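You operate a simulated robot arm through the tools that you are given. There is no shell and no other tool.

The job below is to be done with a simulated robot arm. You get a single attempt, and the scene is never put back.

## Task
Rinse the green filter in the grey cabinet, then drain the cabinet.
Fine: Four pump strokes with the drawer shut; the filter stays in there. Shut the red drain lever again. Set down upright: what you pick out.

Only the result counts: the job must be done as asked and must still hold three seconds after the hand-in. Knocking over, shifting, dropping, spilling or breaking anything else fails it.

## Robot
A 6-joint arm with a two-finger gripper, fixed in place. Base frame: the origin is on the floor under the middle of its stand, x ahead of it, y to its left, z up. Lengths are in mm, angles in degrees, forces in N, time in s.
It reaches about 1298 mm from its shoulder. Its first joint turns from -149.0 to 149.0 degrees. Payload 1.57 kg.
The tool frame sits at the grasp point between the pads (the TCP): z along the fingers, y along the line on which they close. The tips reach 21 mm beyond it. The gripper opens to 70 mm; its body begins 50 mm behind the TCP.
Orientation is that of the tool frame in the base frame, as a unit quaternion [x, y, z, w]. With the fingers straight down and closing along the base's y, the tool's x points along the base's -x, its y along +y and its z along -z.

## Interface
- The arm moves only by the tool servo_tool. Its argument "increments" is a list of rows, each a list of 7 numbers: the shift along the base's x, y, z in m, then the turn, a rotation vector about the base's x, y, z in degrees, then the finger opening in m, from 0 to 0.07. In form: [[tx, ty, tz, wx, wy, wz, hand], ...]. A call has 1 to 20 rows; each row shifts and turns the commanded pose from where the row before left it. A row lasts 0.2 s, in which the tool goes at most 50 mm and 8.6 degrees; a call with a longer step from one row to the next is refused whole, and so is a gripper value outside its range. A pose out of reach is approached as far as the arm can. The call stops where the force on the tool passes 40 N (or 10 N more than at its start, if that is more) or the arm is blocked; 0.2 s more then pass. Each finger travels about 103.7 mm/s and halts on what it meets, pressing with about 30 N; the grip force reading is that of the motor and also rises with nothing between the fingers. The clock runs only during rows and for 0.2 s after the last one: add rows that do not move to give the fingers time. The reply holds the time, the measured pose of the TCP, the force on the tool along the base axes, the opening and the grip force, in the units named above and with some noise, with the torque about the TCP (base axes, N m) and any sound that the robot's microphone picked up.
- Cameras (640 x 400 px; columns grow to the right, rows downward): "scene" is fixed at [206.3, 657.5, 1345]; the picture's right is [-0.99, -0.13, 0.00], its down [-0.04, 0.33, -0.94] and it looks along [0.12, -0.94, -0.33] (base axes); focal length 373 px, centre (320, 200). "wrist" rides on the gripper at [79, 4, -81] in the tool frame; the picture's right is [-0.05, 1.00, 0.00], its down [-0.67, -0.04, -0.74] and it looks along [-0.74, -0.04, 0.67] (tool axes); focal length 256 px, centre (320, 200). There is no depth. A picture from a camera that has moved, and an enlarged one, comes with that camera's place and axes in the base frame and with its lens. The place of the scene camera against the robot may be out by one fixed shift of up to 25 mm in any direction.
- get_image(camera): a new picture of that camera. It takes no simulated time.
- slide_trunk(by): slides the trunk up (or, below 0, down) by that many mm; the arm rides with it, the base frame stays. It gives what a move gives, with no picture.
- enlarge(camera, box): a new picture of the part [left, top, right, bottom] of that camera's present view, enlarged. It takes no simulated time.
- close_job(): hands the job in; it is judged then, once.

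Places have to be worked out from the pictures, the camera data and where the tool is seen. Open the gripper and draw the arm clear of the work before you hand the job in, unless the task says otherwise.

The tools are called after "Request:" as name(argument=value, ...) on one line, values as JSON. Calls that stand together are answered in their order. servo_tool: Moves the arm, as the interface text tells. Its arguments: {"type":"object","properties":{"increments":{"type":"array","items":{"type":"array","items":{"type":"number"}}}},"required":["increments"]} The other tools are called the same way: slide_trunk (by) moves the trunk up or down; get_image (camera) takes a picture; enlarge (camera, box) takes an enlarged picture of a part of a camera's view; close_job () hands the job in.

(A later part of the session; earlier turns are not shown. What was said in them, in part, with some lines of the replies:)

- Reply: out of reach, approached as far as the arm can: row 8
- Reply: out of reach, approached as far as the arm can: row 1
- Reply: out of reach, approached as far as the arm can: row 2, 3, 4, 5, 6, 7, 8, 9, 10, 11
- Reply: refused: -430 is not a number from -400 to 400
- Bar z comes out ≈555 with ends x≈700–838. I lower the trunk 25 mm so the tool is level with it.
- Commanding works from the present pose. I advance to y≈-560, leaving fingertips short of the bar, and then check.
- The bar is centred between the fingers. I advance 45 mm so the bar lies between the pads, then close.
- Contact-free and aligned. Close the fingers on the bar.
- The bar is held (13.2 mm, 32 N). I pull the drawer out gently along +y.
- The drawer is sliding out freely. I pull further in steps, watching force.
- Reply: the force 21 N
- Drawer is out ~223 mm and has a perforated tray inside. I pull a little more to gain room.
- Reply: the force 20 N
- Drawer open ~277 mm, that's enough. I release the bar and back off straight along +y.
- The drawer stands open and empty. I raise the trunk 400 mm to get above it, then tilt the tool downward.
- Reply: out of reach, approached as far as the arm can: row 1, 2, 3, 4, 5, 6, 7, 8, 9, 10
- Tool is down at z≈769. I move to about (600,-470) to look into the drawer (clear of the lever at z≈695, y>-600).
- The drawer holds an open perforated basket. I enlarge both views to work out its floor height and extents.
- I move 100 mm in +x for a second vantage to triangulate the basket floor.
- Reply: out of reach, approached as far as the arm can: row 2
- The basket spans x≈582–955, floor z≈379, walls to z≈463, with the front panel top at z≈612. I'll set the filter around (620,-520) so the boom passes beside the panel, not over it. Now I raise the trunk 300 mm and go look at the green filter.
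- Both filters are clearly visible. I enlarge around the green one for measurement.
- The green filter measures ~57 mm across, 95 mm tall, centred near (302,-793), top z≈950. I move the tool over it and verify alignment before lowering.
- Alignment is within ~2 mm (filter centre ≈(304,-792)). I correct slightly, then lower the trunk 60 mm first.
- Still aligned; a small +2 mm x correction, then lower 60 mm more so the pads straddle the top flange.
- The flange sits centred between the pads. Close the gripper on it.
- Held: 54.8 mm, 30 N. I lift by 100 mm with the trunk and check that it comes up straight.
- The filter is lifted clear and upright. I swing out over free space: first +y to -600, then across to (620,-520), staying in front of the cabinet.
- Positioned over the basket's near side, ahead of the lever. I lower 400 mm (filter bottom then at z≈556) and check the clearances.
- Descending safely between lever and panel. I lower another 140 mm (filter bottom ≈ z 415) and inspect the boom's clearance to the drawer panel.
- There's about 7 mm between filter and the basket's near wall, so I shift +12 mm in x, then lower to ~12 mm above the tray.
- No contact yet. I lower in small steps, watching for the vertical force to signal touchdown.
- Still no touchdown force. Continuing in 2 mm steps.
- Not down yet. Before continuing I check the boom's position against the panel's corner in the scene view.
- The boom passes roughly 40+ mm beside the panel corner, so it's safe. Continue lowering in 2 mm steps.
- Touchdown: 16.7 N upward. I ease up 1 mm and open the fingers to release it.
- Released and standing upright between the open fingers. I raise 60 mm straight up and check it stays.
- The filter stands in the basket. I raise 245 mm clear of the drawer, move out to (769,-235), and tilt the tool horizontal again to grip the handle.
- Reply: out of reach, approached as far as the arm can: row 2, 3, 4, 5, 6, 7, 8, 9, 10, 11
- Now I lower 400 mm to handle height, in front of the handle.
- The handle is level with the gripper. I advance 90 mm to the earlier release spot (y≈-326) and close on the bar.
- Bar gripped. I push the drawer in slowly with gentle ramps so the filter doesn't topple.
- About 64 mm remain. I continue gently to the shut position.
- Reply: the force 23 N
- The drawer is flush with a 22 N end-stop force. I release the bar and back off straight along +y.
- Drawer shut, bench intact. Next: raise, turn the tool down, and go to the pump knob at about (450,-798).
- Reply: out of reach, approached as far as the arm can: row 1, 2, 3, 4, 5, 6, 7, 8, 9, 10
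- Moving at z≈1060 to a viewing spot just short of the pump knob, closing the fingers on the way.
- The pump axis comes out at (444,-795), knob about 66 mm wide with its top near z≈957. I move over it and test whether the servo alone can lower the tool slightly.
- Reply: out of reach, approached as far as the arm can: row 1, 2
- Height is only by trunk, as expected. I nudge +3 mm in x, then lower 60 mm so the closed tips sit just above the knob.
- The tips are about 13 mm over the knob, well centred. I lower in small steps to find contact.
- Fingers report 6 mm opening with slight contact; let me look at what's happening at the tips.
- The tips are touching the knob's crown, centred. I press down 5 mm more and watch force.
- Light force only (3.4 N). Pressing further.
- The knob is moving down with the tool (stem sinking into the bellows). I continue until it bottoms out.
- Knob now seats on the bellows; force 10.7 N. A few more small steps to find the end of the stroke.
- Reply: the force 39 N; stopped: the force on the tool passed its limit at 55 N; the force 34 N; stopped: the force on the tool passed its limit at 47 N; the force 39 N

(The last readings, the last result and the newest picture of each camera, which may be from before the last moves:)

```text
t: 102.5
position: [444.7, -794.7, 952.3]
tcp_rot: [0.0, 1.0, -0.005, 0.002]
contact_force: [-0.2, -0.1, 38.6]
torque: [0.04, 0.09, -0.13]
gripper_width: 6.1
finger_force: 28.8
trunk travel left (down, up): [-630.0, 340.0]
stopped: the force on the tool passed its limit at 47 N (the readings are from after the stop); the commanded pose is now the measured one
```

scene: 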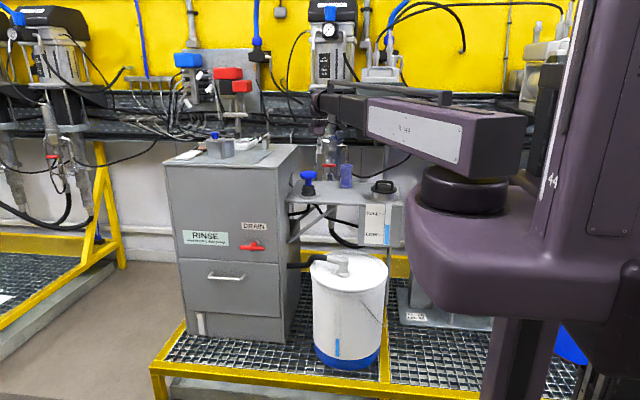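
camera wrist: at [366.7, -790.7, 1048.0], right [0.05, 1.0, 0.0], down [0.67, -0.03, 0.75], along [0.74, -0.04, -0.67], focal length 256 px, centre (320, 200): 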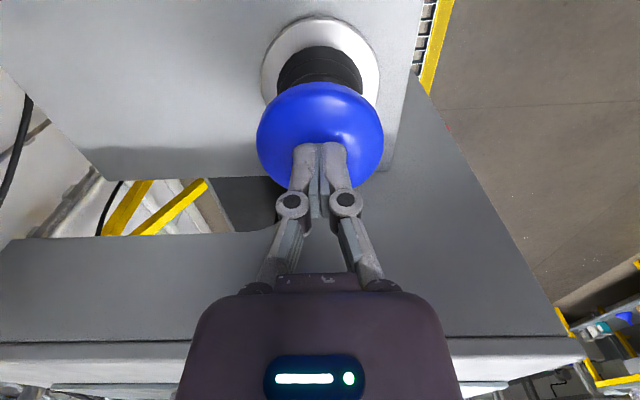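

Bottomed at z≈952.5 (≈30 mm stroke). I raise 40 mm to let the knob return fully, then check the level gauges.

Request:
slide_trunk(by=40)

Request:
enlarge(camera="scene", box=[285, 150, 415, 250])

Request:
enlarge(camera="scene", box=[170, 230, 310, 350])

```text
t: 103.3
position: [446.6, -797.1, 988.2]
tcp_rot: [0.001, 1.0, -0.003, 0.001]
contact_force: [-0.8, -0.4, -0.8]
torque: [0.0, 0.04, -0.02]
gripper_width: 0.1
finger_force: 29.0
trunk travel left (down, up): [-670.0, 300.0]
```

```text
4.00 times, centred on (350, 200) of scene
camera zoom: at [206.3, 657.5, 1345.0], right [-0.99, -0.13, 0.0], down [-0.04, 0.33, -0.94], along [0.12, -0.94, -0.33], focal length 1492 px, centre (200, 200)
```

zoom: 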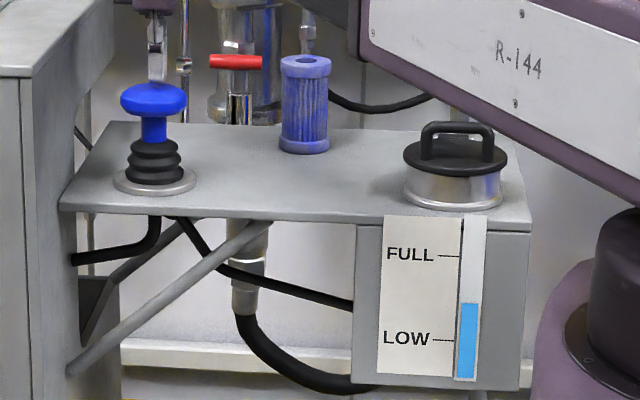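

```text
3.33 times, centred on (240, 290) of scene
camera zoom: at [206.3, 657.5, 1345.0], right [-0.99, -0.13, 0.0], down [-0.04, 0.33, -0.94], along [0.12, -0.94, -0.33], focal length 1243 px, centre (587, -100)
```

zoom: 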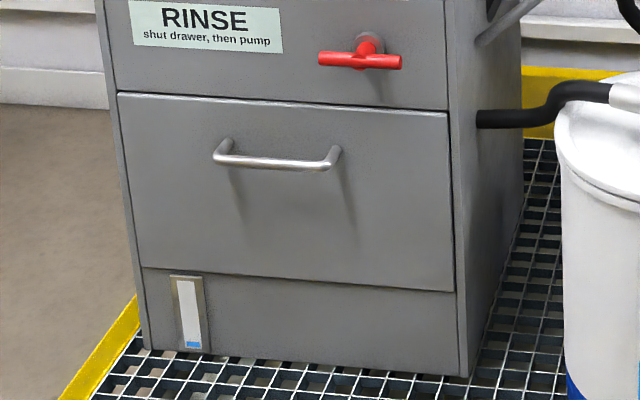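

Stroke 1 registered: reservoir dropped slightly and the cabinet's sight glass shows a little blue. I recentre by 2 mm and do stroke 2 (down 37, up 37).

Request:
servo_tool(increments=[[-0.002, 0.002, 0, 0, 0, 0, 0.0], [0, 0, 0, 0, 0, 0, 0.0]])

Request:
slide_trunk(by=-37)

```text
t: 103.9
position: [443.7, -794.8, 990.1]
tcp_rot: [0.0, 1.0, -0.003, 0.002]
contact_force: [0.3, 0.0, 0.4]
torque: [0.01, 0.01, -0.03]
gripper_width: 0.3
finger_force: 28.3
trunk travel left (down, up): [-670.0, 300.0]
```

```text
t: 104.8
position: [443.0, -794.2, 952.5]
tcp_rot: [-0.001, 1.0, -0.003, 0.002]
contact_force: [3.3, -3.0, 12.1]
torque: [-0.08, 0.02, 0.0]
gripper_width: 5.8
finger_force: 28.3
trunk travel left (down, up): [-633.0, 337.0]
```

Near the bottom (12 N at 952.5). I press 2 mm more to be sure it bottoms, then raise.

Request:
slide_trunk(by=-2)

Request:
slide_trunk(by=40)

Request:
enlarge(camera="scene", box=[285, 150, 415, 250])

Request:
enlarge(camera="scene", box=[170, 290, 250, 350])

```text
t: 105.3
position: [443.6, -792.6, 951.6]
tcp_rot: [0.0, 1.0, -0.004, 0.001]
contact_force: [7.0, -12.7, 35.1]
torque: [-0.23, -0.11, 0.0]
gripper_width: 6.1
finger_force: 28.8
trunk travel left (down, up): [-631.0, 339.0]
```

```text
t: 106.1
position: [444.6, -795.3, 988.7]
tcp_rot: [-0.001, 1.0, -0.002, 0.001]
contact_force: [-0.5, 1.0, -0.2]
torque: [0.01, 0.0, -0.01]
gripper_width: 0.0
finger_force: 28.6
trunk travel left (down, up): [-671.0, 299.0]
```

```text
4.00 times, centred on (350, 200) of scene
camera zoom: at [206.3, 657.5, 1345.0], right [-0.99, -0.13, 0.0], down [-0.04, 0.33, -0.94], along [0.12, -0.94, -0.33], focal length 1492 px, centre (200, 200)
```

zoom: 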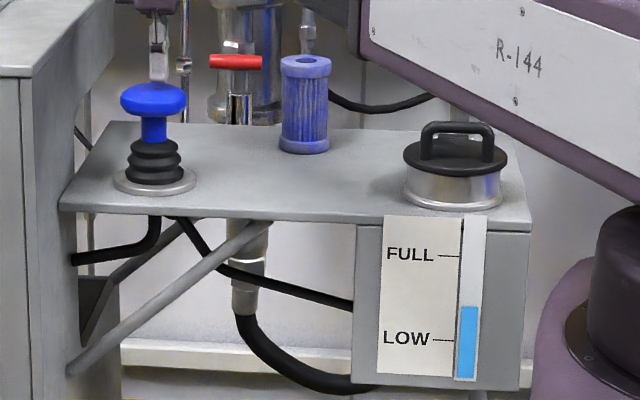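

```text
6.67 times, centred on (210, 320) of scene
camera zoom: at [206.3, 657.5, 1345.0], right [-0.99, -0.13, 0.0], down [-0.04, 0.33, -0.94], along [0.12, -0.94, -0.33], focal length 2487 px, centre (1053, -600)
```

zoom: 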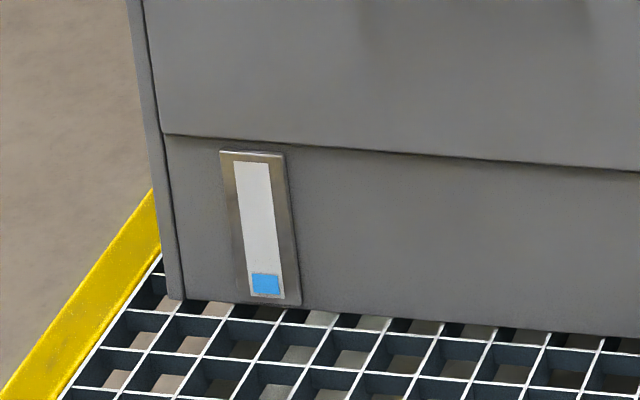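

Levels moved again (sight glass ≈24 px in this zoom). Stroke 3 the same way.

Request:
slide_trunk(by=-40)

Request:
slide_trunk(by=40)

Request:
enlarge(camera="scene", box=[285, 150, 415, 250])

Request:
enlarge(camera="scene", box=[170, 290, 250, 350])

```text
t: 106.9
position: [444.5, -794.3, 951.9]
tcp_rot: [-0.001, 1.0, -0.005, 0.001]
contact_force: [5.5, -9.7, 33.5]
torque: [-0.15, -0.08, 0.02]
gripper_width: 5.9
finger_force: 29.0
trunk travel left (down, up): [-631.0, 339.0]
```

```text
t: 107.8
position: [444.2, -793.5, 991.2]
tcp_rot: [0.0, 1.0, -0.003, 0.001]
contact_force: [0.5, -0.9, -0.1]
torque: [0.0, -0.01, 0.05]
gripper_width: 0.1
finger_force: 28.5
trunk travel left (down, up): [-671.0, 299.0]
```

```text
4.00 times, centred on (350, 200) of scene
camera zoom: at [206.3, 657.5, 1345.0], right [-0.99, -0.13, 0.0], down [-0.04, 0.33, -0.94], along [0.12, -0.94, -0.33], focal length 1492 px, centre (200, 200)
```

zoom: 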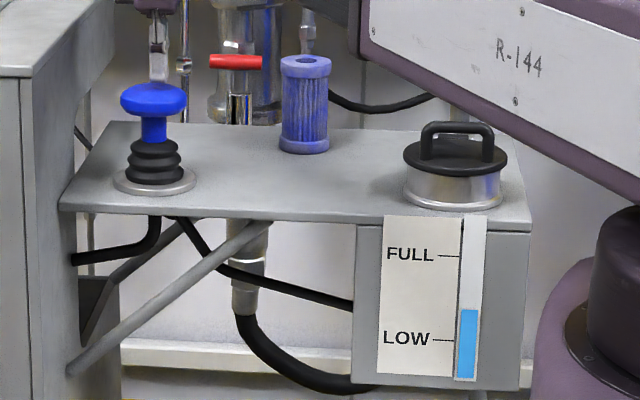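

```text
6.67 times, centred on (210, 320) of scene
camera zoom: at [206.3, 657.5, 1345.0], right [-0.99, -0.13, 0.0], down [-0.04, 0.33, -0.94], along [0.12, -0.94, -0.33], focal length 2487 px, centre (1053, -600)
```

zoom: 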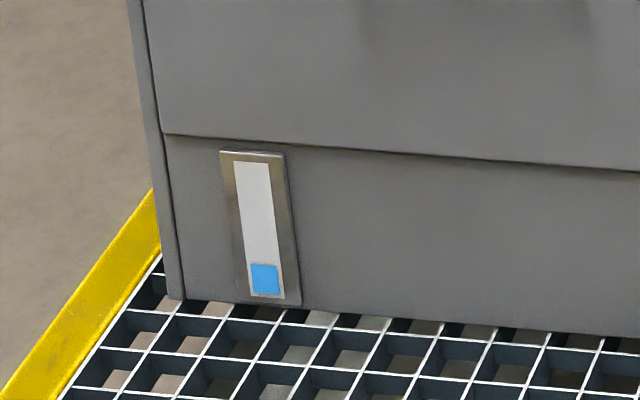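

Each stroke so far lowers the reservoir by about 3.5 px. To be sure of the count I take high-zoom readings of both gauges, then wait a second and compare.

Request:
enlarge(camera="scene", box=[376, 205, 396, 250])

Request:
enlarge(camera="scene", box=[190, 308, 220, 340])

Request:
servo_tool(increments=[[0, 0, 0, 0, 0, 0, 0.0], [0, 0, 0, 0, 0, 0, 0.0], [0, 0, 0, 0, 0, 0, 0.0], [0, 0, 0, 0, 0, 0, 0.0], [0, 0, 0, 0, 0, 0, 0.0], [0, 0, 0, 0, 0, 0, 0.0]])

Request:
enlarge(camera="scene", box=[190, 308, 220, 340])

Request:
enlarge(camera="scene", box=[376, 205, 396, 250])

```text
8.89 times, centred on (386, 228) of scene
camera zoom: at [206.3, 657.5, 1345.0], right [-0.99, -0.13, 0.0], down [-0.04, 0.33, -0.94], along [0.12, -0.94, -0.33], focal length 3316 px, centre (-267, -44)
```

zoom: 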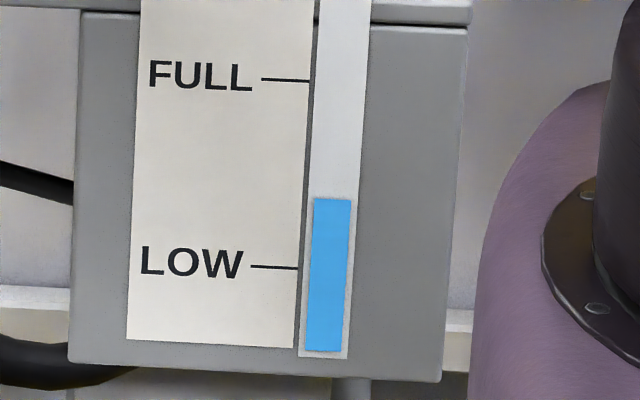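

```text
12.50 times, centred on (205, 324) of scene
camera zoom: at [206.3, 657.5, 1345.0], right [-0.99, -0.13, 0.0], down [-0.04, 0.33, -0.94], along [0.12, -0.94, -0.33], focal length 4663 px, centre (1758, -1350)
```

zoom: 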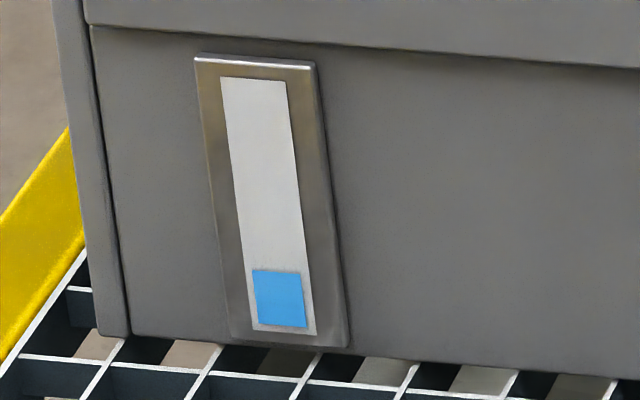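

```text
t: 109.2
position: [443.3, -794.9, 990.2]
tcp_rot: [0.0, 1.0, -0.002, 0.002]
contact_force: [-0.1, -0.2, -0.3]
torque: [-0.01, 0.0, -0.03]
gripper_width: 0.0
finger_force: 28.7
trunk travel left (down, up): [-671.0, 299.0]
```

```text
12.50 times, centred on (205, 324) of scene
camera zoom: at [206.3, 657.5, 1345.0], right [-0.99, -0.13, 0.0], down [-0.04, 0.33, -0.94], along [0.12, -0.94, -0.33], focal length 4663 px, centre (1758, -1350)
```

zoom: 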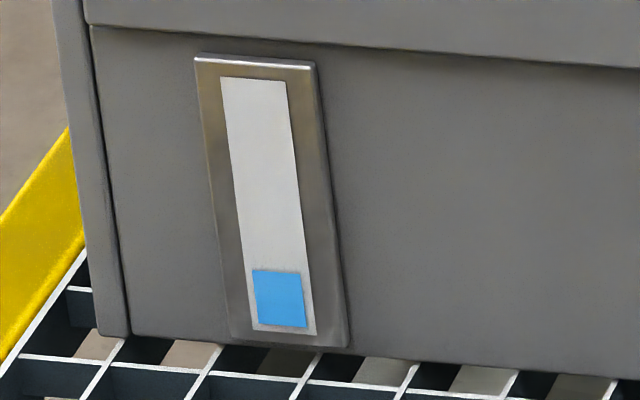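

```text
8.89 times, centred on (386, 228) of scene
camera zoom: at [206.3, 657.5, 1345.0], right [-0.99, -0.13, 0.0], down [-0.04, 0.33, -0.94], along [0.12, -0.94, -0.33], focal length 3316 px, centre (-267, -44)
```

zoom: 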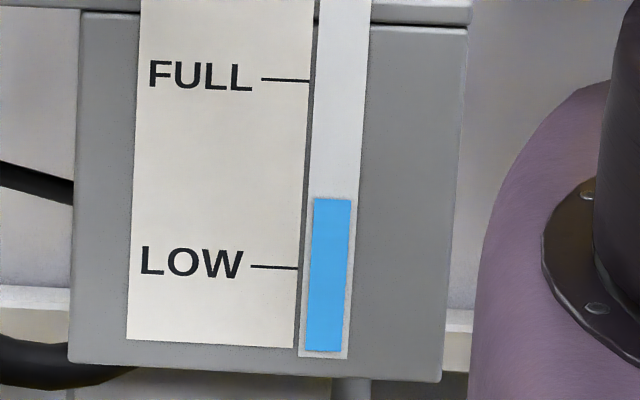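

Levels are static, and the step sizes (sight glass ≈12→21→30 px, reservoir ≈3.5 px each) fit exactly three counted strokes. Now stroke 4.

Request:
slide_trunk(by=-40)

Request:
slide_trunk(by=40)

Request:
enlarge(camera="scene", box=[376, 205, 396, 250])

Request:
enlarge(camera="scene", box=[190, 308, 220, 340])

```text
t: 110.0
position: [443.7, -794.7, 951.9]
tcp_rot: [-0.001, 1.0, -0.005, 0.002]
contact_force: [5.4, -11.4, 33.5]
torque: [-0.18, -0.06, 0.02]
gripper_width: 6.3
finger_force: 28.5
trunk travel left (down, up): [-631.0, 339.0]
```

```text
t: 110.8
position: [444.3, -794.6, 989.7]
tcp_rot: [0.0, 1.0, -0.003, 0.001]
contact_force: [0.5, 0.3, -0.2]
torque: [0.01, -0.01, 0.0]
gripper_width: 0.0
finger_force: 28.5
trunk travel left (down, up): [-671.0, 299.0]
```

```text
8.89 times, centred on (386, 228) of scene
camera zoom: at [206.3, 657.5, 1345.0], right [-0.99, -0.13, 0.0], down [-0.04, 0.33, -0.94], along [0.12, -0.94, -0.33], focal length 3316 px, centre (-267, -44)
```

zoom: 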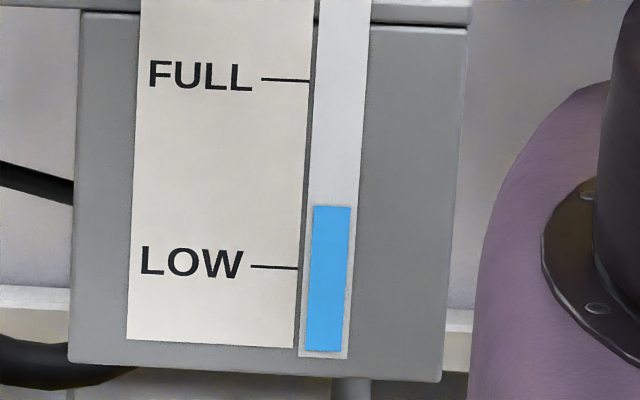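

```text
12.50 times, centred on (205, 324) of scene
camera zoom: at [206.3, 657.5, 1345.0], right [-0.99, -0.13, 0.0], down [-0.04, 0.33, -0.94], along [0.12, -0.94, -0.33], focal length 4663 px, centre (1758, -1350)
```

zoom: 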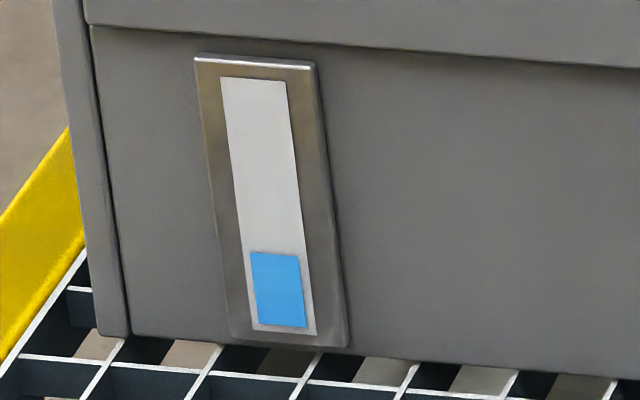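

Four strokes confirmed (sight glass 57→75 px, ≈18 px per stroke; reservoir step consistent). Now I leave the pump: raise 60 mm and swing out in front of the cabinet toward the lever.

Request:
slide_trunk(by=60)

Request:
servo_tool(increments=[[0, 0.03, 0, 0, 0, 0, 0.0], [0, 0.04, 0, 0, 0, 0, 0.0], [0, 0.04, 0, 0, 0, 0, 0.0], [0, 0.04, 0, 0, 0, 0, 0.0], [0, 0.04, 0, 0, 0, 0, 0.0], [0.02, 0.04, 0, 0, 0, 0, 0.0], [0.03, 0.035, 0, 0, 0, 0, 0.02], [0.03, 0.035, 0, 0, 0, 0, 0.04], [0.03, 0.035, 0, 0, 0, 0, 0.07], [0.03, 0.035, 0, 0, 0, 0, 0.07], [0.03, 0.035, 0, 0, 0, 0, 0.07], [0.03, 0.035, 0, 0, 0, 0, 0.07], [0.001, 0.025, 0, 0, 0, 0, 0.07]])

Request:
servo_tool(increments=[[0, 0, 0, -8.2, 0, 0, 0.07], [0, 0, 0, -8.2, 0, 0, 0.07], [0, 0, 0, -8.2, 0, 0, 0.07], [0, 0, 0, -8.2, 0, 0, 0.07], [0, 0, 0, -8.2, 0, 0, 0.07], [0, 0, 0, -8.2, 0, 0, 0.07], [0, 0, 0, -8.2, 0, 0, 0.07], [0, 0, 0, -8.2, 0, 0, 0.07], [0, 0, 0, -8.2, 0, 0, 0.07], [0, 0, 0, -8.2, 0, 0, 0.07], [0, 0, 0, -8.0, 0, 0, 0.07]])

```text
t: 111.8
position: [444.2, -794.9, 1048.9]
tcp_rot: [0.0, 1.0, -0.003, 0.001]
contact_force: [0.4, -0.4, -0.1]
torque: [-0.01, -0.01, -0.03]
gripper_width: 0.0
finger_force: 28.0
trunk travel left (down, up): [-731.0, 239.0]
```

```text
t: 114.6
position: [642.8, -329.9, 1049.9]
tcp_rot: [0.0, 1.0, -0.002, 0.001]
contact_force: [0.4, 0.4, -0.5]
torque: [-0.02, 0.0, -0.01]
gripper_width: 69.8
finger_force: 0.0
out of reach, approached as far as the arm can: row 3, 6, 7
trunk travel left (down, up): [-731.0, 239.0]
```

```text
t: 117.0
position: [644.3, -328.9, 1237.5]
tcp_rot: [0.001, -0.705, 0.709, 0.0]
contact_force: [0.3, -0.1, 0.0]
torque: [-0.01, -0.01, 0.01]
gripper_width: 69.9
finger_force: 0.0
out of reach, approached as far as the arm can: row 2, 3, 4, 5, 6, 7, 8, 9, 10, 11
trunk travel left (down, up): [-731.0, 239.0]
```

Slight orientation offset only. Before touching the lever, I test in free space whether the wrist can roll 90° about the y-axis (first +90°).

Request:
servo_tool(increments=[[0, 0, 0, 0, 8.2, 0, 0.07], [0, 0, 0, 0, 8.2, 0, 0.07], [0, 0, 0, 0, 8.2, 0, 0.07], [0, 0, 0, 0, 8.2, 0, 0.07], [0, 0, 0, 0, 8.2, 0, 0.07], [0, 0, 0, 0, 8.2, 0, 0.07], [0, 0, 0, 0, 8.2, 0, 0.07], [0, 0, 0, 0, 8.2, 0, 0.07], [0, 0, 0, 0, 8.2, 0, 0.07], [0, 0, 0, 0, 8.2, 0, 0.07], [0, 0, 0, 0, 8.0, 0, 0.07]])

Request:
get_image(camera="wrist")

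```text
t: 119.4
position: [645.1, -329.1, 1235.8]
tcp_rot: [0.502, -0.498, 0.5, 0.5]
contact_force: [0.4, 0.8, 0.2]
torque: [-0.02, 0.02, 0.01]
gripper_width: 70.0
finger_force: 0.1
trunk travel left (down, up): [-731.0, 239.0]
```

```text
taken
camera wrist: at [642.5, -249.0, 1314.2], right [-1.0, -0.01, -0.05], down [0.03, 0.75, -0.67], along [0.04, -0.67, -0.74], focal length 256 px, centre (320, 200)
```

wrist: 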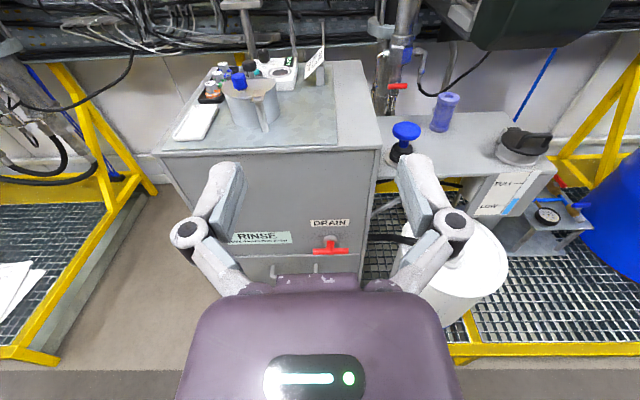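

The +90° roll works and this view is upright. I enlarge the lever to locate it better.

Request:
enlarge(camera="wrist", box=[270, 200, 400, 280])

```text
4.92 times, centred on (335, 240) of wrist
camera zoom: at [642.5, -249.0, 1314.2], right [-1.0, -0.01, -0.05], down [0.03, 0.75, -0.67], along [0.04, -0.67, -0.74], focal length 1260 px, centre (246, 3)
```

zoom: 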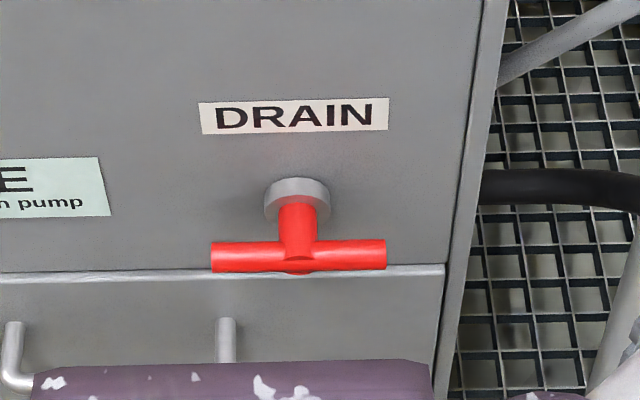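

The lever axis is about x≈645, z≈707, bar at y≈-606. I roll back to 0° and lower the trunk to that height, staying at y≈-330.

Request:
servo_tool(increments=[[0, 0, 0, 0, -8.2, 0, 0.07], [0, 0, 0, 0, -8.2, 0, 0.07], [0, 0, 0, 0, -8.2, 0, 0.07], [0, 0, 0, 0, -8.2, 0, 0.07], [0, 0, 0, 0, -8.2, 0, 0.07], [0, 0, 0, 0, -8.2, 0, 0.07], [0, 0, 0, 0, -8.2, 0, 0.07], [0, 0, 0, 0, -8.2, 0, 0.07], [0, 0, 0, 0, -8.2, 0, 0.07], [0, 0, 0, 0, -8.2, 0, 0.07], [0, 0, 0, 0, -8.0, 0, 0.07]])

Request:
slide_trunk(by=-400)

Request:
slide_trunk(by=-129)

Request:
get_image(camera="wrist")

```text
t: 121.8
position: [645.8, -328.8, 1237.2]
tcp_rot: [-0.001, -0.705, 0.709, -0.002]
contact_force: [-0.5, 0.5, 0.2]
torque: [-0.03, 0.02, 0.03]
gripper_width: 70.0
finger_force: 0.1
trunk travel left (down, up): [-731.0, 239.0]
```

```text
t: 125.7
position: [645.7, -329.4, 837.0]
tcp_rot: [0.0, -0.706, 0.709, -0.001]
contact_force: [-0.4, 0.3, -0.2]
torque: [0.03, -0.01, 0.0]
gripper_width: 70.0
finger_force: 0.1
trunk travel left (down, up): [-331.0, 639.0]
```

```text
t: 127.2
position: [644.1, -328.7, 708.3]
tcp_rot: [0.001, -0.705, 0.709, -0.001]
contact_force: [0.0, 0.3, 0.8]
torque: [0.02, -0.01, 0.02]
gripper_width: 70.3
finger_force: 0.1
trunk travel left (down, up): [-202.0, 768.0]
```

```text
taken
camera wrist: at [567.1, -248.6, 702.2], right [0.05, 0.0, -1.0], down [0.66, 0.75, 0.03], along [0.75, -0.67, 0.04], focal length 256 px, centre (320, 200)
```

wrist: 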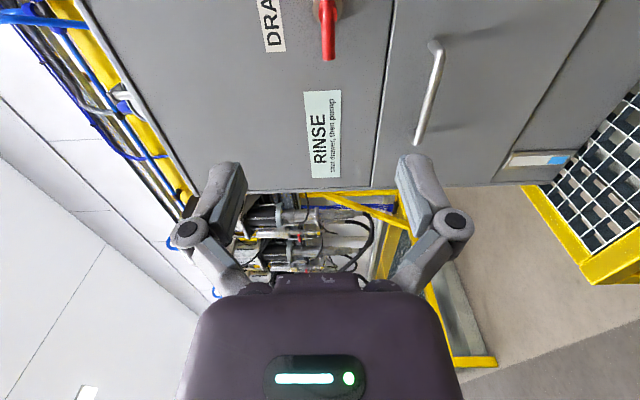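

The lever end is visible at top. I enlarge there to refine its z and y.

Request:
enlarge(camera="wrist", box=[260, 0, 400, 88])

```text
4.55 times, centred on (330, 44) of wrist
camera zoom: at [567.1, -248.6, 702.2], right [0.05, 0.0, -1.0], down [0.66, 0.75, 0.03], along [0.75, -0.67, 0.04], focal length 1164 px, centre (274, 909)
```

zoom: 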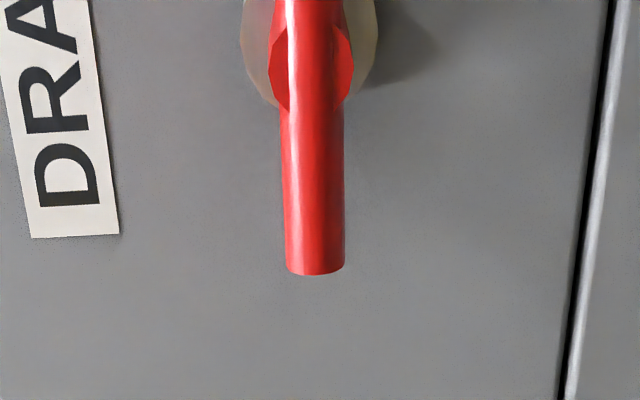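

Bar z comes out ≈700, 17 mm thick. I lower 8 mm, advance to y≈-545, and re-check.

Request:
slide_trunk(by=-8)

Request:
servo_tool(increments=[[0, -0.04, 0, 0, 0, 0, 0.07], [0, -0.04, 0, 0, 0, 0, 0.07], [0, -0.04, 0, 0, 0, 0, 0.07], [0, -0.04, 0, 0, 0, 0, 0.07], [0, -0.035, 0, 0, 0, 0, 0.07], [0, -0.02, 0, 0, 0, 0, 0.07], [0, 0, 0, 0, 0, 0, 0.07]])

Request:
get_image(camera="wrist")

Request:
get_image(camera="scene")

```text
t: 127.8
position: [645.5, -328.0, 700.8]
tcp_rot: [0.0, -0.705, 0.709, 0.0]
contact_force: [0.9, 0.0, -0.5]
torque: [-0.01, -0.02, 0.03]
gripper_width: 69.8
finger_force: 0.1
trunk travel left (down, up): [-194.0, 776.0]
```

```text
t: 129.4
position: [647.4, -544.4, 699.9]
tcp_rot: [0.001, -0.705, 0.709, 0.0]
contact_force: [0.6, -1.3, 0.5]
torque: [0.0, -0.05, 0.01]
gripper_width: 70.0
finger_force: 0.1
trunk travel left (down, up): [-194.0, 776.0]
```

```text
taken
camera wrist: at [569.0, -463.8, 694.1], right [0.05, 0.0, -1.0], down [0.66, 0.75, 0.03], along [0.75, -0.67, 0.04], focal length 256 px, centre (320, 200)
```

wrist: 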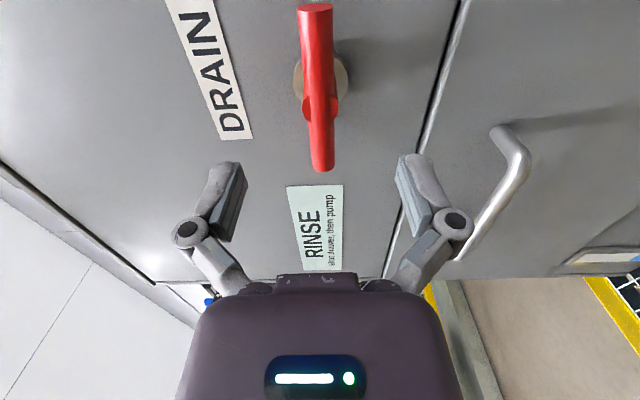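

```text
taken
```

scene: 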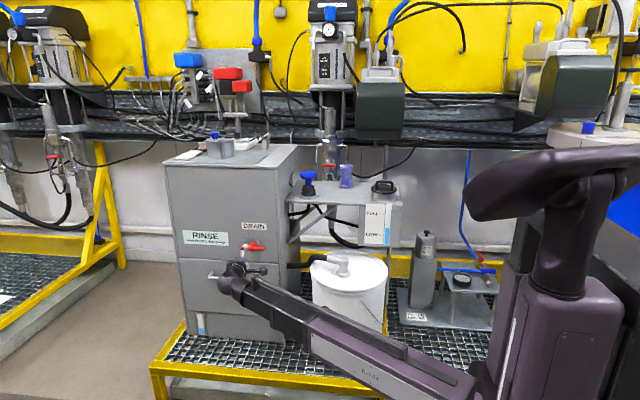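

The bar is centred between the fingers: axis ≈(646, -610, 699). I advance 55 mm so the bar lies near the pad tips, then close.

Request:
servo_tool(increments=[[-0.001, -0.02, 0, 0, 0, 0, 0.07], [0, -0.02, 0, 0, 0, 0, 0.07], [0, -0.01, 0, 0, 0, 0, 0.07], [0, -0.006, 0, 0, 0, 0, 0.07], [0, 0, 0, 0, 0, 0, 0.07]])

Request:
get_image(camera="wrist")

```text
t: 130.6
position: [644.7, -598.0, 699.2]
tcp_rot: [0.0, -0.705, 0.709, -0.001]
contact_force: [-0.2, 0.1, 0.2]
torque: [0.01, -0.02, 0.0]
gripper_width: 70.1
finger_force: 0.0
trunk travel left (down, up): [-194.0, 776.0]
```

```text
taken
camera wrist: at [566.8, -518.3, 694.1], right [0.05, 0.0, -1.0], down [0.66, 0.75, 0.03], along [0.75, -0.67, 0.04], focal length 256 px, centre (320, 200)
```

wrist: 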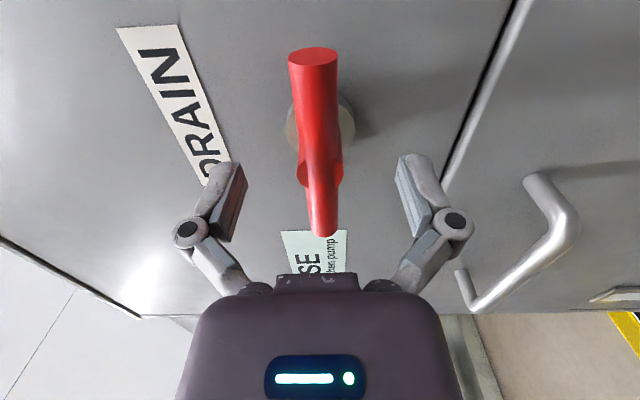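

The bar and stem sit between the pads. I close and read the width to learn whether pads hold the 17 mm bar or the thicker stem.

Request:
servo_tool(increments=[[0, 0, 0, 0, 0, 0, 0.01], [0, 0, 0, 0, 0, 0, 0.01], [0, 0, 0, 0, 0, 0, 0.01]])

Request:
get_image(camera="wrist")

```text
t: 131.4
position: [644.9, -598.2, 699.8]
tcp_rot: [0.0, -0.705, 0.709, -0.001]
contact_force: [-0.8, 8.1, -3.5]
torque: [0.05, 0.01, 0.05]
gripper_width: 16.2
finger_force: 32.0
trunk travel left (down, up): [-194.0, 776.0]
```

```text
taken
camera wrist: at [566.8, -517.6, 694.1], right [0.05, 0.0, -1.0], down [0.66, 0.75, 0.03], along [0.75, -0.67, 0.04], focal length 256 px, centre (320, 200)
```

wrist: 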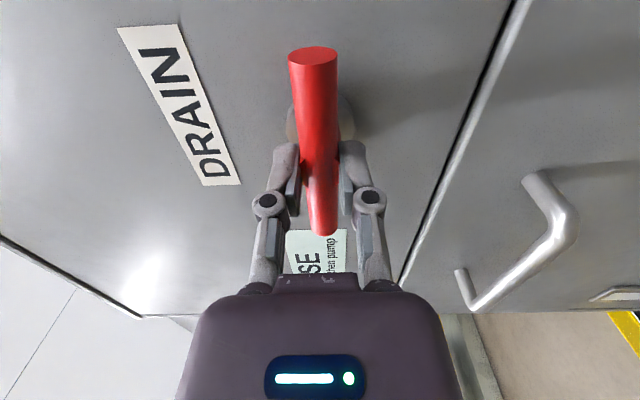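

It holds the bar itself (16.2 mm). I turn it gently by 15° (the -x end up, +x end down) to feel which way it moves.

Request:
servo_tool(increments=[[0, 0, 0, 0, 5, 0, 0.01], [0, 0, 0, 0, 5, 0, 0.01], [0, 0, 0, 0, 5, 0, 0.01], [0, 0, 0, 0, 0, 0, 0.01]])

Request:
enlarge(camera="scene", box=[210, 215, 300, 275])

Request:
get_image(camera="wrist")

```text
t: 132.4
position: [644.9, -598.6, 698.9]
tcp_rot: [0.095, -0.699, 0.703, 0.091]
contact_force: [3.8, 24.2, -6.5]
torque: [0.09, 0.02, 0.12]
gripper_width: 16.6
finger_force: 32.4
trunk travel left (down, up): [-194.0, 776.0]
```

```text
6.67 times, centred on (255, 245) of scene
camera zoom: at [206.3, 657.5, 1345.0], right [-0.99, -0.13, 0.0], down [-0.04, 0.33, -0.94], along [0.12, -0.94, -0.33], focal length 2487 px, centre (753, -100)
```

zoom: 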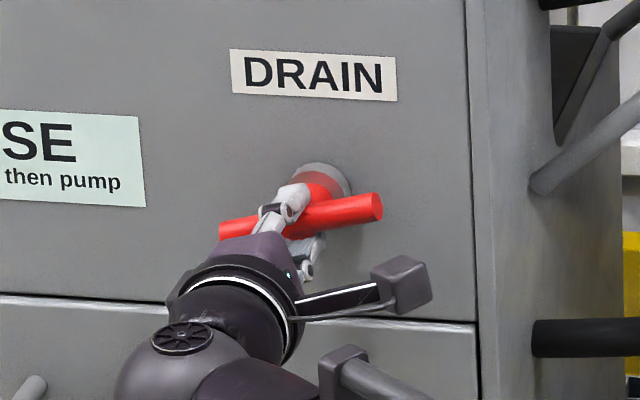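

```text
taken
camera wrist: at [568.1, -518.1, 714.9], right [-0.21, -0.01, -0.98], down [0.65, 0.75, -0.14], along [0.73, -0.66, -0.15], focal length 256 px, centre (320, 200)
```

wrist: 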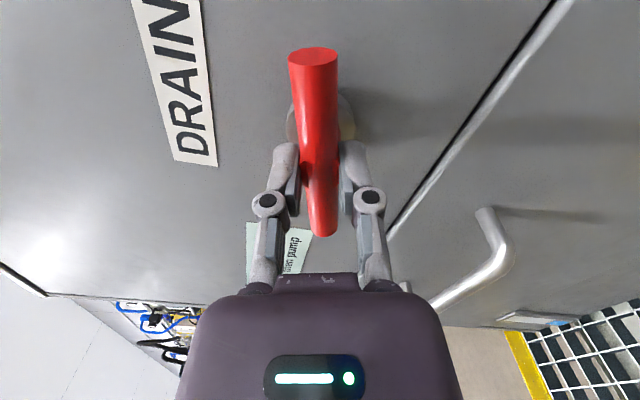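

The lever turns freely this way. A 24 N push-back along y appears, so I ease out 2 mm while turning on to ~45°.

Request:
servo_tool(increments=[[0, 0.001, 0, 0, 5, 0, 0.01], [0, 0.001, 0, 0, 5, 0, 0.01], [0, 0, 0, 0, 5, 0, 0.01], [0, 0, 0, 0, 5, 0, 0.01], [0, 0, 0, 0, 5, 0, 0.01], [0, 0, 0, 0, 5, 0, 0.01], [0, 0, 0, 0, 0, 0, 0.01]])

Request:
enlarge(camera="scene", box=[210, 215, 300, 275])

```text
t: 134.0
position: [644.8, -597.6, 700.4]
tcp_rot: [0.273, -0.651, 0.655, 0.27]
contact_force: [9.5, -11.4, 9.0]
torque: [0.06, 0.03, 0.28]
gripper_width: 16.5
finger_force: 32.0
trunk travel left (down, up): [-194.0, 776.0]
```

```text
6.67 times, centred on (255, 245) of scene
camera zoom: at [206.3, 657.5, 1345.0], right [-0.99, -0.13, 0.0], down [-0.04, 0.33, -0.94], along [0.12, -0.94, -0.33], focal length 2487 px, centre (753, -100)
```

zoom: 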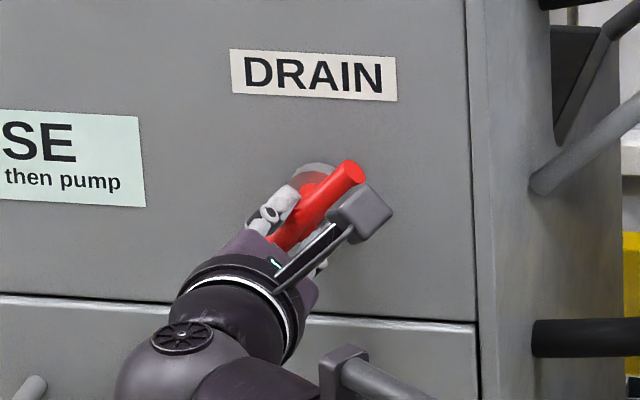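

At 45° with modest forces. Continue to ~88° and check levels.

Request:
servo_tool(increments=[[0, -0.0005, 0, 0, 5, 0, 0.01], [0, 0, 0, 0, 5, 0, 0.01], [0, 0, 0, 0, 5, 0, 0.01], [0, 0, 0, 0, 5, 0, 0.01], [0, 0, 0, 0, 5, 0, 0.01], [0, 0, 0, 0, 5, 0, 0.01], [0, 0, 0, 0, 5, 0, 0.01], [0, 0, 0, 0, 5, 0, 0.01], [0, 0, 0, 0, 3, 0, 0.01], [0, 0, 0, 0, 0, 0, 0.01]])

Request:
enlarge(camera="scene", box=[210, 215, 300, 275])

Request:
enlarge(camera="scene", box=[170, 230, 400, 370])

```text
t: 136.2
position: [645.3, -599.0, 698.7]
tcp_rot: [0.493, -0.507, 0.51, 0.491]
contact_force: [18.7, -14.2, 20.7]
torque: [-0.3, -0.01, 0.1]
gripper_width: 16.5
finger_force: 32.3
trunk travel left (down, up): [-194.0, 776.0]
```

```text
6.67 times, centred on (255, 245) of scene
camera zoom: at [206.3, 657.5, 1345.0], right [-0.99, -0.13, 0.0], down [-0.04, 0.33, -0.94], along [0.12, -0.94, -0.33], focal length 2487 px, centre (753, -100)
```

zoom: 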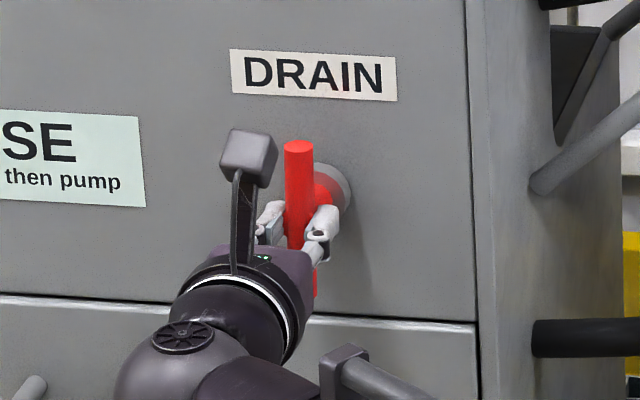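

```text
2.78 times, centred on (285, 300) of scene
camera zoom: at [206.3, 657.5, 1345.0], right [-0.99, -0.13, 0.0], down [-0.04, 0.33, -0.94], along [0.12, -0.94, -0.33], focal length 1038 px, centre (417, -78)
```

zoom: 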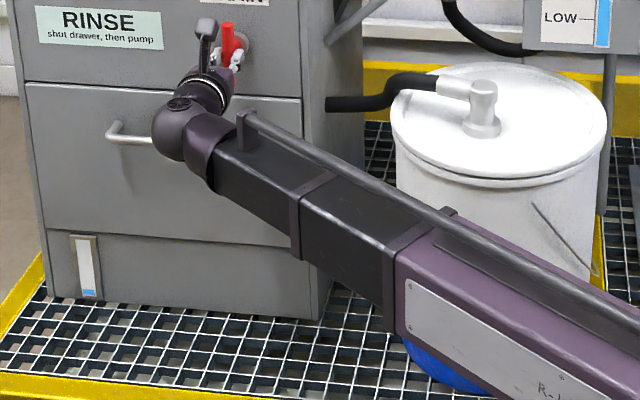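

The lever is vertical and the sight glass is already falling — it drains. I hold here, easing +1 mm in x to relieve side force, and wait.

Request:
servo_tool(increments=[[0.001, -0.0005, 0, 0, 0, 0, 0.01], [0, 0, 0, 0, 0, 0, 0.01], [0, 0, 0, 0, 0, 0, 0.01], [0, 0, 0, 0, 0, 0, 0.01], [0, 0, 0, 0, 0, 0, 0.01], [0, 0, 0, 0, 0, 0, 0.01], [0, 0, 0, 0, 0, 0, 0.01], [0, 0, 0, 0, 0, 0, 0.01]])

Request:
enlarge(camera="scene", box=[190, 308, 220, 340])

```text
t: 138.0
position: [645.3, -597.1, 700.5]
tcp_rot: [0.492, -0.507, 0.51, 0.49]
contact_force: [2.4, -3.9, 11.7]
torque: [-0.58, -0.01, 0.02]
gripper_width: 16.8
finger_force: 32.6
trunk travel left (down, up): [-194.0, 776.0]
```

```text
12.50 times, centred on (205, 324) of scene
camera zoom: at [206.3, 657.5, 1345.0], right [-0.99, -0.13, 0.0], down [-0.04, 0.33, -0.94], along [0.12, -0.94, -0.33], focal length 4663 px, centre (1758, -1350)
```

zoom: 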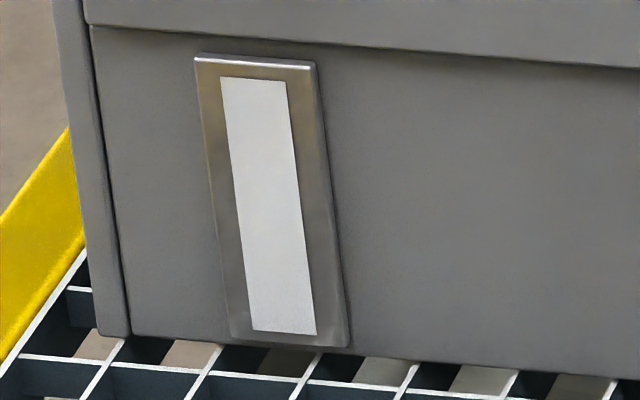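

The sight glass is empty. I wait two more seconds to be sure the last drops run out.

Request:
servo_tool(increments=[[0, 0, 0, 0, 0, 0, 0.01], [0, 0, 0, 0, 0, 0, 0.01], [0, 0, 0, 0, 0, 0, 0.01], [0, 0, 0, 0, 0, 0, 0.01], [0, 0, 0, 0, 0, 0, 0.01], [0, 0, 0, 0, 0, 0, 0.01], [0, 0, 0, 0, 0, 0, 0.01], [0, 0, 0, 0, 0, 0, 0.01], [0, 0, 0, 0, 0, 0, 0.01], [0, 0, 0, 0, 0, 0, 0.01], [0, 0, 0, 0, 0, 0, 0.01], [0, 0, 0, 0, 0, 0, 0.01], [0, 0, 0, 0, 0, 0, 0.01], [0, 0, 0, 0, 0, 0, 0.01], [0, 0, 0, 0, 0, 0, 0.01]])

Request:
enlarge(camera="scene", box=[170, 230, 400, 370])

```text
t: 141.2
position: [645.0, -599.2, 699.5]
tcp_rot: [0.492, -0.507, 0.51, 0.49]
contact_force: [-10.7, 4.1, 1.5]
torque: [-0.05, -0.03, -0.1]
gripper_width: 16.5
finger_force: 31.5
trunk travel left (down, up): [-194.0, 776.0]
```

```text
2.78 times, centred on (285, 300) of scene
camera zoom: at [206.3, 657.5, 1345.0], right [-0.99, -0.13, 0.0], down [-0.04, 0.33, -0.94], along [0.12, -0.94, -0.33], focal length 1038 px, centre (417, -78)
```

zoom: 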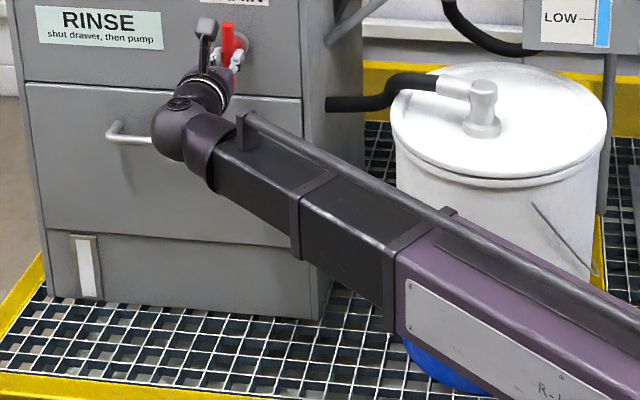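

Cabinet drained. Now I turn the lever back by 88° in two stages, starting with 45°.

Request:
servo_tool(increments=[[-0.001, 0, 0, 0, -3, 0, 0.01], [0, 0, 0, 0, -5, 0, 0.01], [0, 0, 0, 0, -5, 0, 0.01], [0, 0, 0, 0, -5, 0, 0.01], [0, 0, 0, 0, -5, 0, 0.01], [0, 0, 0, 0, -5, 0, 0.01], [0, 0, 0, 0, -5, 0, 0.01], [0, 0, 0, 0, -5, 0, 0.01], [0, 0, 0, 0, -5, 0, 0.01], [0, 0, 0, 0, 0, 0, 0.01]])

Request:
enlarge(camera="scene", box=[210, 215, 300, 275])

```text
t: 143.4
position: [645.0, -599.2, 701.1]
tcp_rot: [0.272, -0.652, 0.655, 0.268]
contact_force: [8.5, 9.6, 2.8]
torque: [-0.32, 0.0, -0.18]
gripper_width: 16.4
finger_force: 32.0
trunk travel left (down, up): [-194.0, 776.0]
```

```text
6.67 times, centred on (255, 245) of scene
camera zoom: at [206.3, 657.5, 1345.0], right [-0.99, -0.13, 0.0], down [-0.04, 0.33, -0.94], along [0.12, -0.94, -0.33], focal length 2487 px, centre (753, -100)
```

zoom: 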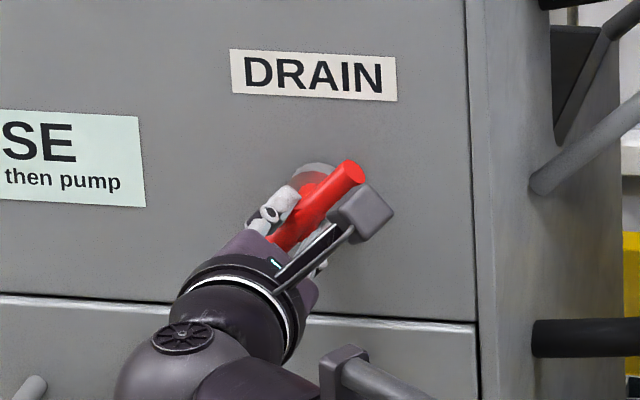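

Turning smoothly. I continue the remaining 45°, plus a couple of degrees to seat against the shut stop.

Request:
servo_tool(increments=[[0, 0, 0, 0, -5, 0, 0.01], [0, 0, 0, 0, -5, 0, 0.01], [0, 0, 0, 0, -5, 0, 0.01], [0, 0, 0, 0, -5, 0, 0.01], [0, 0, 0, 0, -5, 0, 0.01], [0, 0, 0, 0, -5, 0, 0.01], [0, 0, 0, 0, -5, 0, 0.01], [0, 0, 0, 0, -5, 0, 0.01], [0, 0, 0, 0, -5, 0, 0.01], [0, 0, 0, 0, -1.5, 0, 0.01], [0, 0, 0, 0, 0, 0, 0.01]])

Request:
enlarge(camera="scene", box=[210, 215, 300, 275])

Request:
get_image(camera="wrist")

```text
t: 145.8
position: [646.1, -598.8, 698.7]
tcp_rot: [-0.009, -0.705, 0.709, -0.01]
contact_force: [14.8, 9.4, 2.8]
torque: [-0.08, 0.53, 0.16]
gripper_width: 16.7
finger_force: 32.1
trunk travel left (down, up): [-194.0, 776.0]
```

```text
6.67 times, centred on (255, 245) of scene
camera zoom: at [206.3, 657.5, 1345.0], right [-0.99, -0.13, 0.0], down [-0.04, 0.33, -0.94], along [0.12, -0.94, -0.33], focal length 2487 px, centre (753, -100)
```

zoom: 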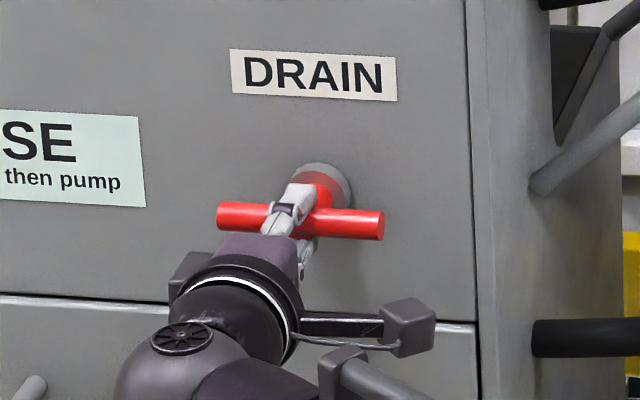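

```text
taken
camera wrist: at [566.7, -518.2, 691.9], right [0.08, -0.01, -1.0], down [0.66, 0.75, 0.05], along [0.75, -0.66, 0.06], focal length 256 px, centre (320, 200)
```

wrist: 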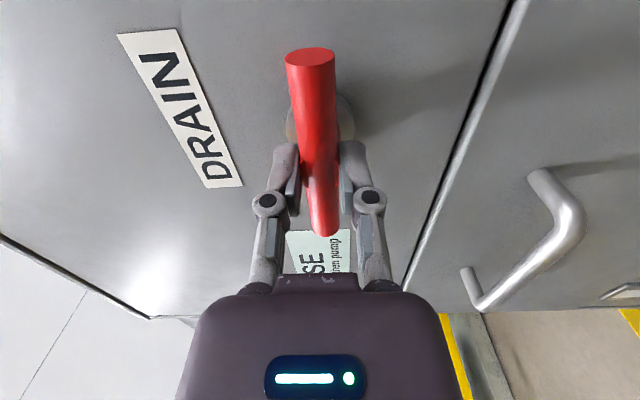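

A 0.53 N·m torque shows the lever is against its shut stop, bar level as at the start. I release and back away along +y.

Request:
servo_tool(increments=[[0, 0, 0, 0, 0, 0, 0.03], [0, 0, 0, 0, 0, 0, 0.07], [0, 0, 0, 0, 0, 0, 0.07], [0, 0.015, 0, 0, 0, 0, 0.07], [0, 0.03, 0, 0, 0, 0, 0.07], [0, 0.04, 0, 0, 0, 0, 0.07], [0, 0.04, 0, 0, 0, 0, 0.07], [0, 0.04, 0, 0, 0, 0, 0.07], [0, 0.04, 0, 0, 0, 0, 0.07], [0, 0.04, 0, 0, 0, 0, 0.07]])

Request:
enlarge(camera="scene", box=[210, 215, 300, 275])

Request:
get_image(camera="scene")

```text
t: 148.0
position: [646.7, -352.4, 699.6]
tcp_rot: [-0.009, -0.706, 0.708, -0.01]
contact_force: [0.3, -0.3, -0.3]
torque: [0.01, -0.05, -0.01]
gripper_width: 70.3
finger_force: 0.0
trunk travel left (down, up): [-194.0, 776.0]
```

```text
6.67 times, centred on (255, 245) of scene
camera zoom: at [206.3, 657.5, 1345.0], right [-0.99, -0.13, 0.0], down [-0.04, 0.33, -0.94], along [0.12, -0.94, -0.33], focal length 2487 px, centre (753, -100)
```

zoom: 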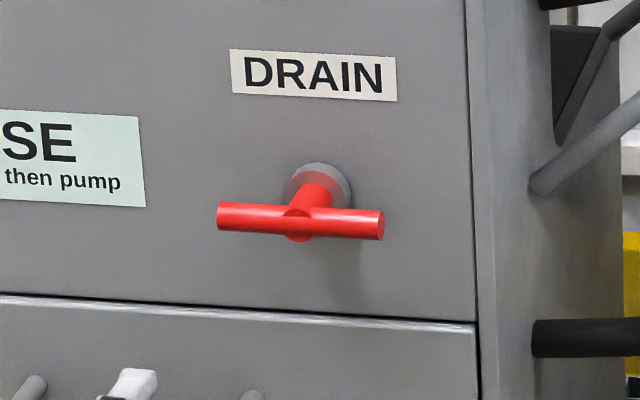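

```text
taken
```

scene: 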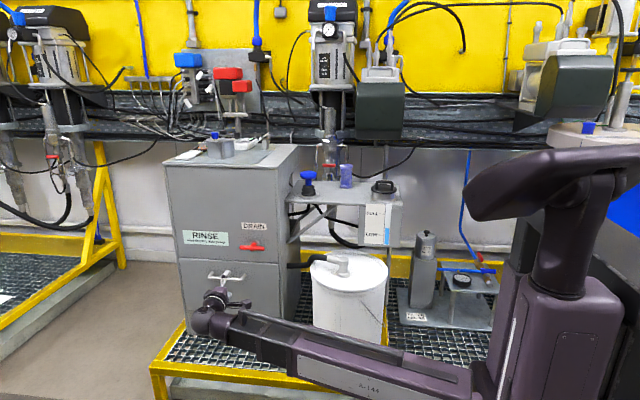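

The lever is back to horizontal/shut. I raise the trunk to draw the arm clear and check everything once more.

Request:
slide_trunk(by=400)

Request:
slide_trunk(by=200)

Request:
get_image(camera="scene")

Request:
enlarge(camera="scene", box=[160, 210, 320, 350])

Request:
enlarge(camera="scene", box=[270, 140, 430, 240])

Request:
enlarge(camera="scene", box=[290, 220, 510, 380])

```text
t: 151.8
position: [646.4, -352.4, 1100.2]
tcp_rot: [-0.008, -0.706, 0.708, -0.011]
contact_force: [0.5, 0.6, 0.4]
torque: [-0.01, 0.0, -0.05]
gripper_width: 69.7
finger_force: 0.1
trunk travel left (down, up): [-594.0, 376.0]
```

```text
t: 154.0
position: [646.7, -352.2, 1299.8]
tcp_rot: [-0.009, -0.706, 0.708, -0.01]
contact_force: [0.2, -0.2, 0.5]
torque: [0.01, 0.02, 0.0]
gripper_width: 69.9
finger_force: 0.0
trunk travel left (down, up): [-794.0, 176.0]
```

```text
taken
```

scene: 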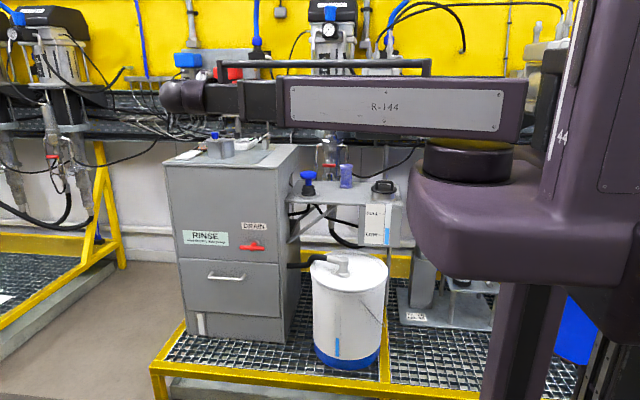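

```text
2.86 times, centred on (240, 280) of scene
camera zoom: at [206.3, 657.5, 1345.0], right [-0.99, -0.13, 0.0], down [-0.04, 0.33, -0.94], along [0.12, -0.94, -0.33], focal length 1066 px, centre (549, -29)
```

zoom: 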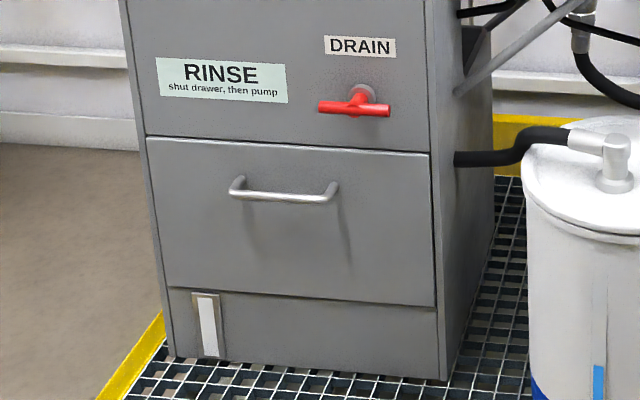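

```text
4.00 times, centred on (350, 190) of scene
camera zoom: at [206.3, 657.5, 1345.0], right [-0.99, -0.13, 0.0], down [-0.04, 0.33, -0.94], along [0.12, -0.94, -0.33], focal length 1492 px, centre (200, 240)
```

zoom: 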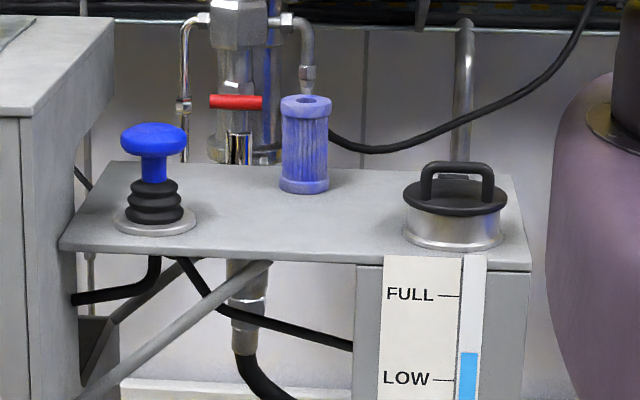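

```text
2.50 times, centred on (400, 300) of scene
camera zoom: at [206.3, 657.5, 1345.0], right [-0.99, -0.13, 0.0], down [-0.04, 0.33, -0.94], along [0.12, -0.94, -0.33], focal length 933 px, centre (120, -50)
```

zoom: 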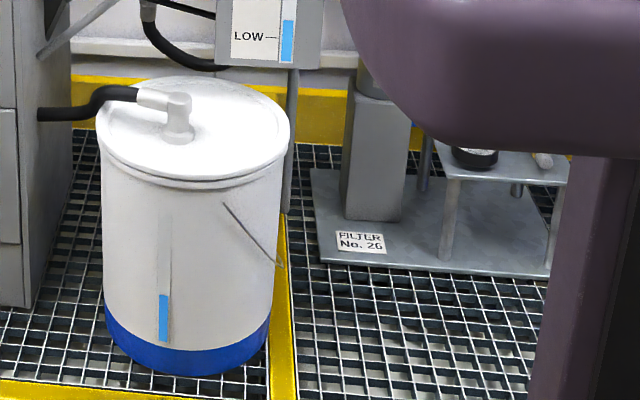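

Everything matches the goal: drawer shut flush with the filter inside, sight glass empty, bucket up slightly, lever horizontal, knob up, blue filter and the rest untouched, gripper open and arm clear. I hand the job in.

Request:
close_job()

```text
The job is handed in.
```

I rinsed the green filter in the grey cabinet, drained the cabinet, and handed the job in.

- **Filter:** I set the green filter upright in the drawer basket, and it stays in there. I pushed the drawer shut slowly, but didn't reopen it to check that the filter is still standing.
- **Pump:** I gave it four strokes with the drawer shut. The reservoir dropped and the cabinet's sight glass rose by about the same amount each time.
- **Drain:** I opened the red lever until the sight glass was empty, then turned it back against its shut stop. Before hand-in, the last picture showed the sight glass empty and the lever level, as at the start.
- **Everything else:** the last pictures showed the blue filter, the reservoir cap and the bucket where they were. The gripper is open and the arm is clear of the work.
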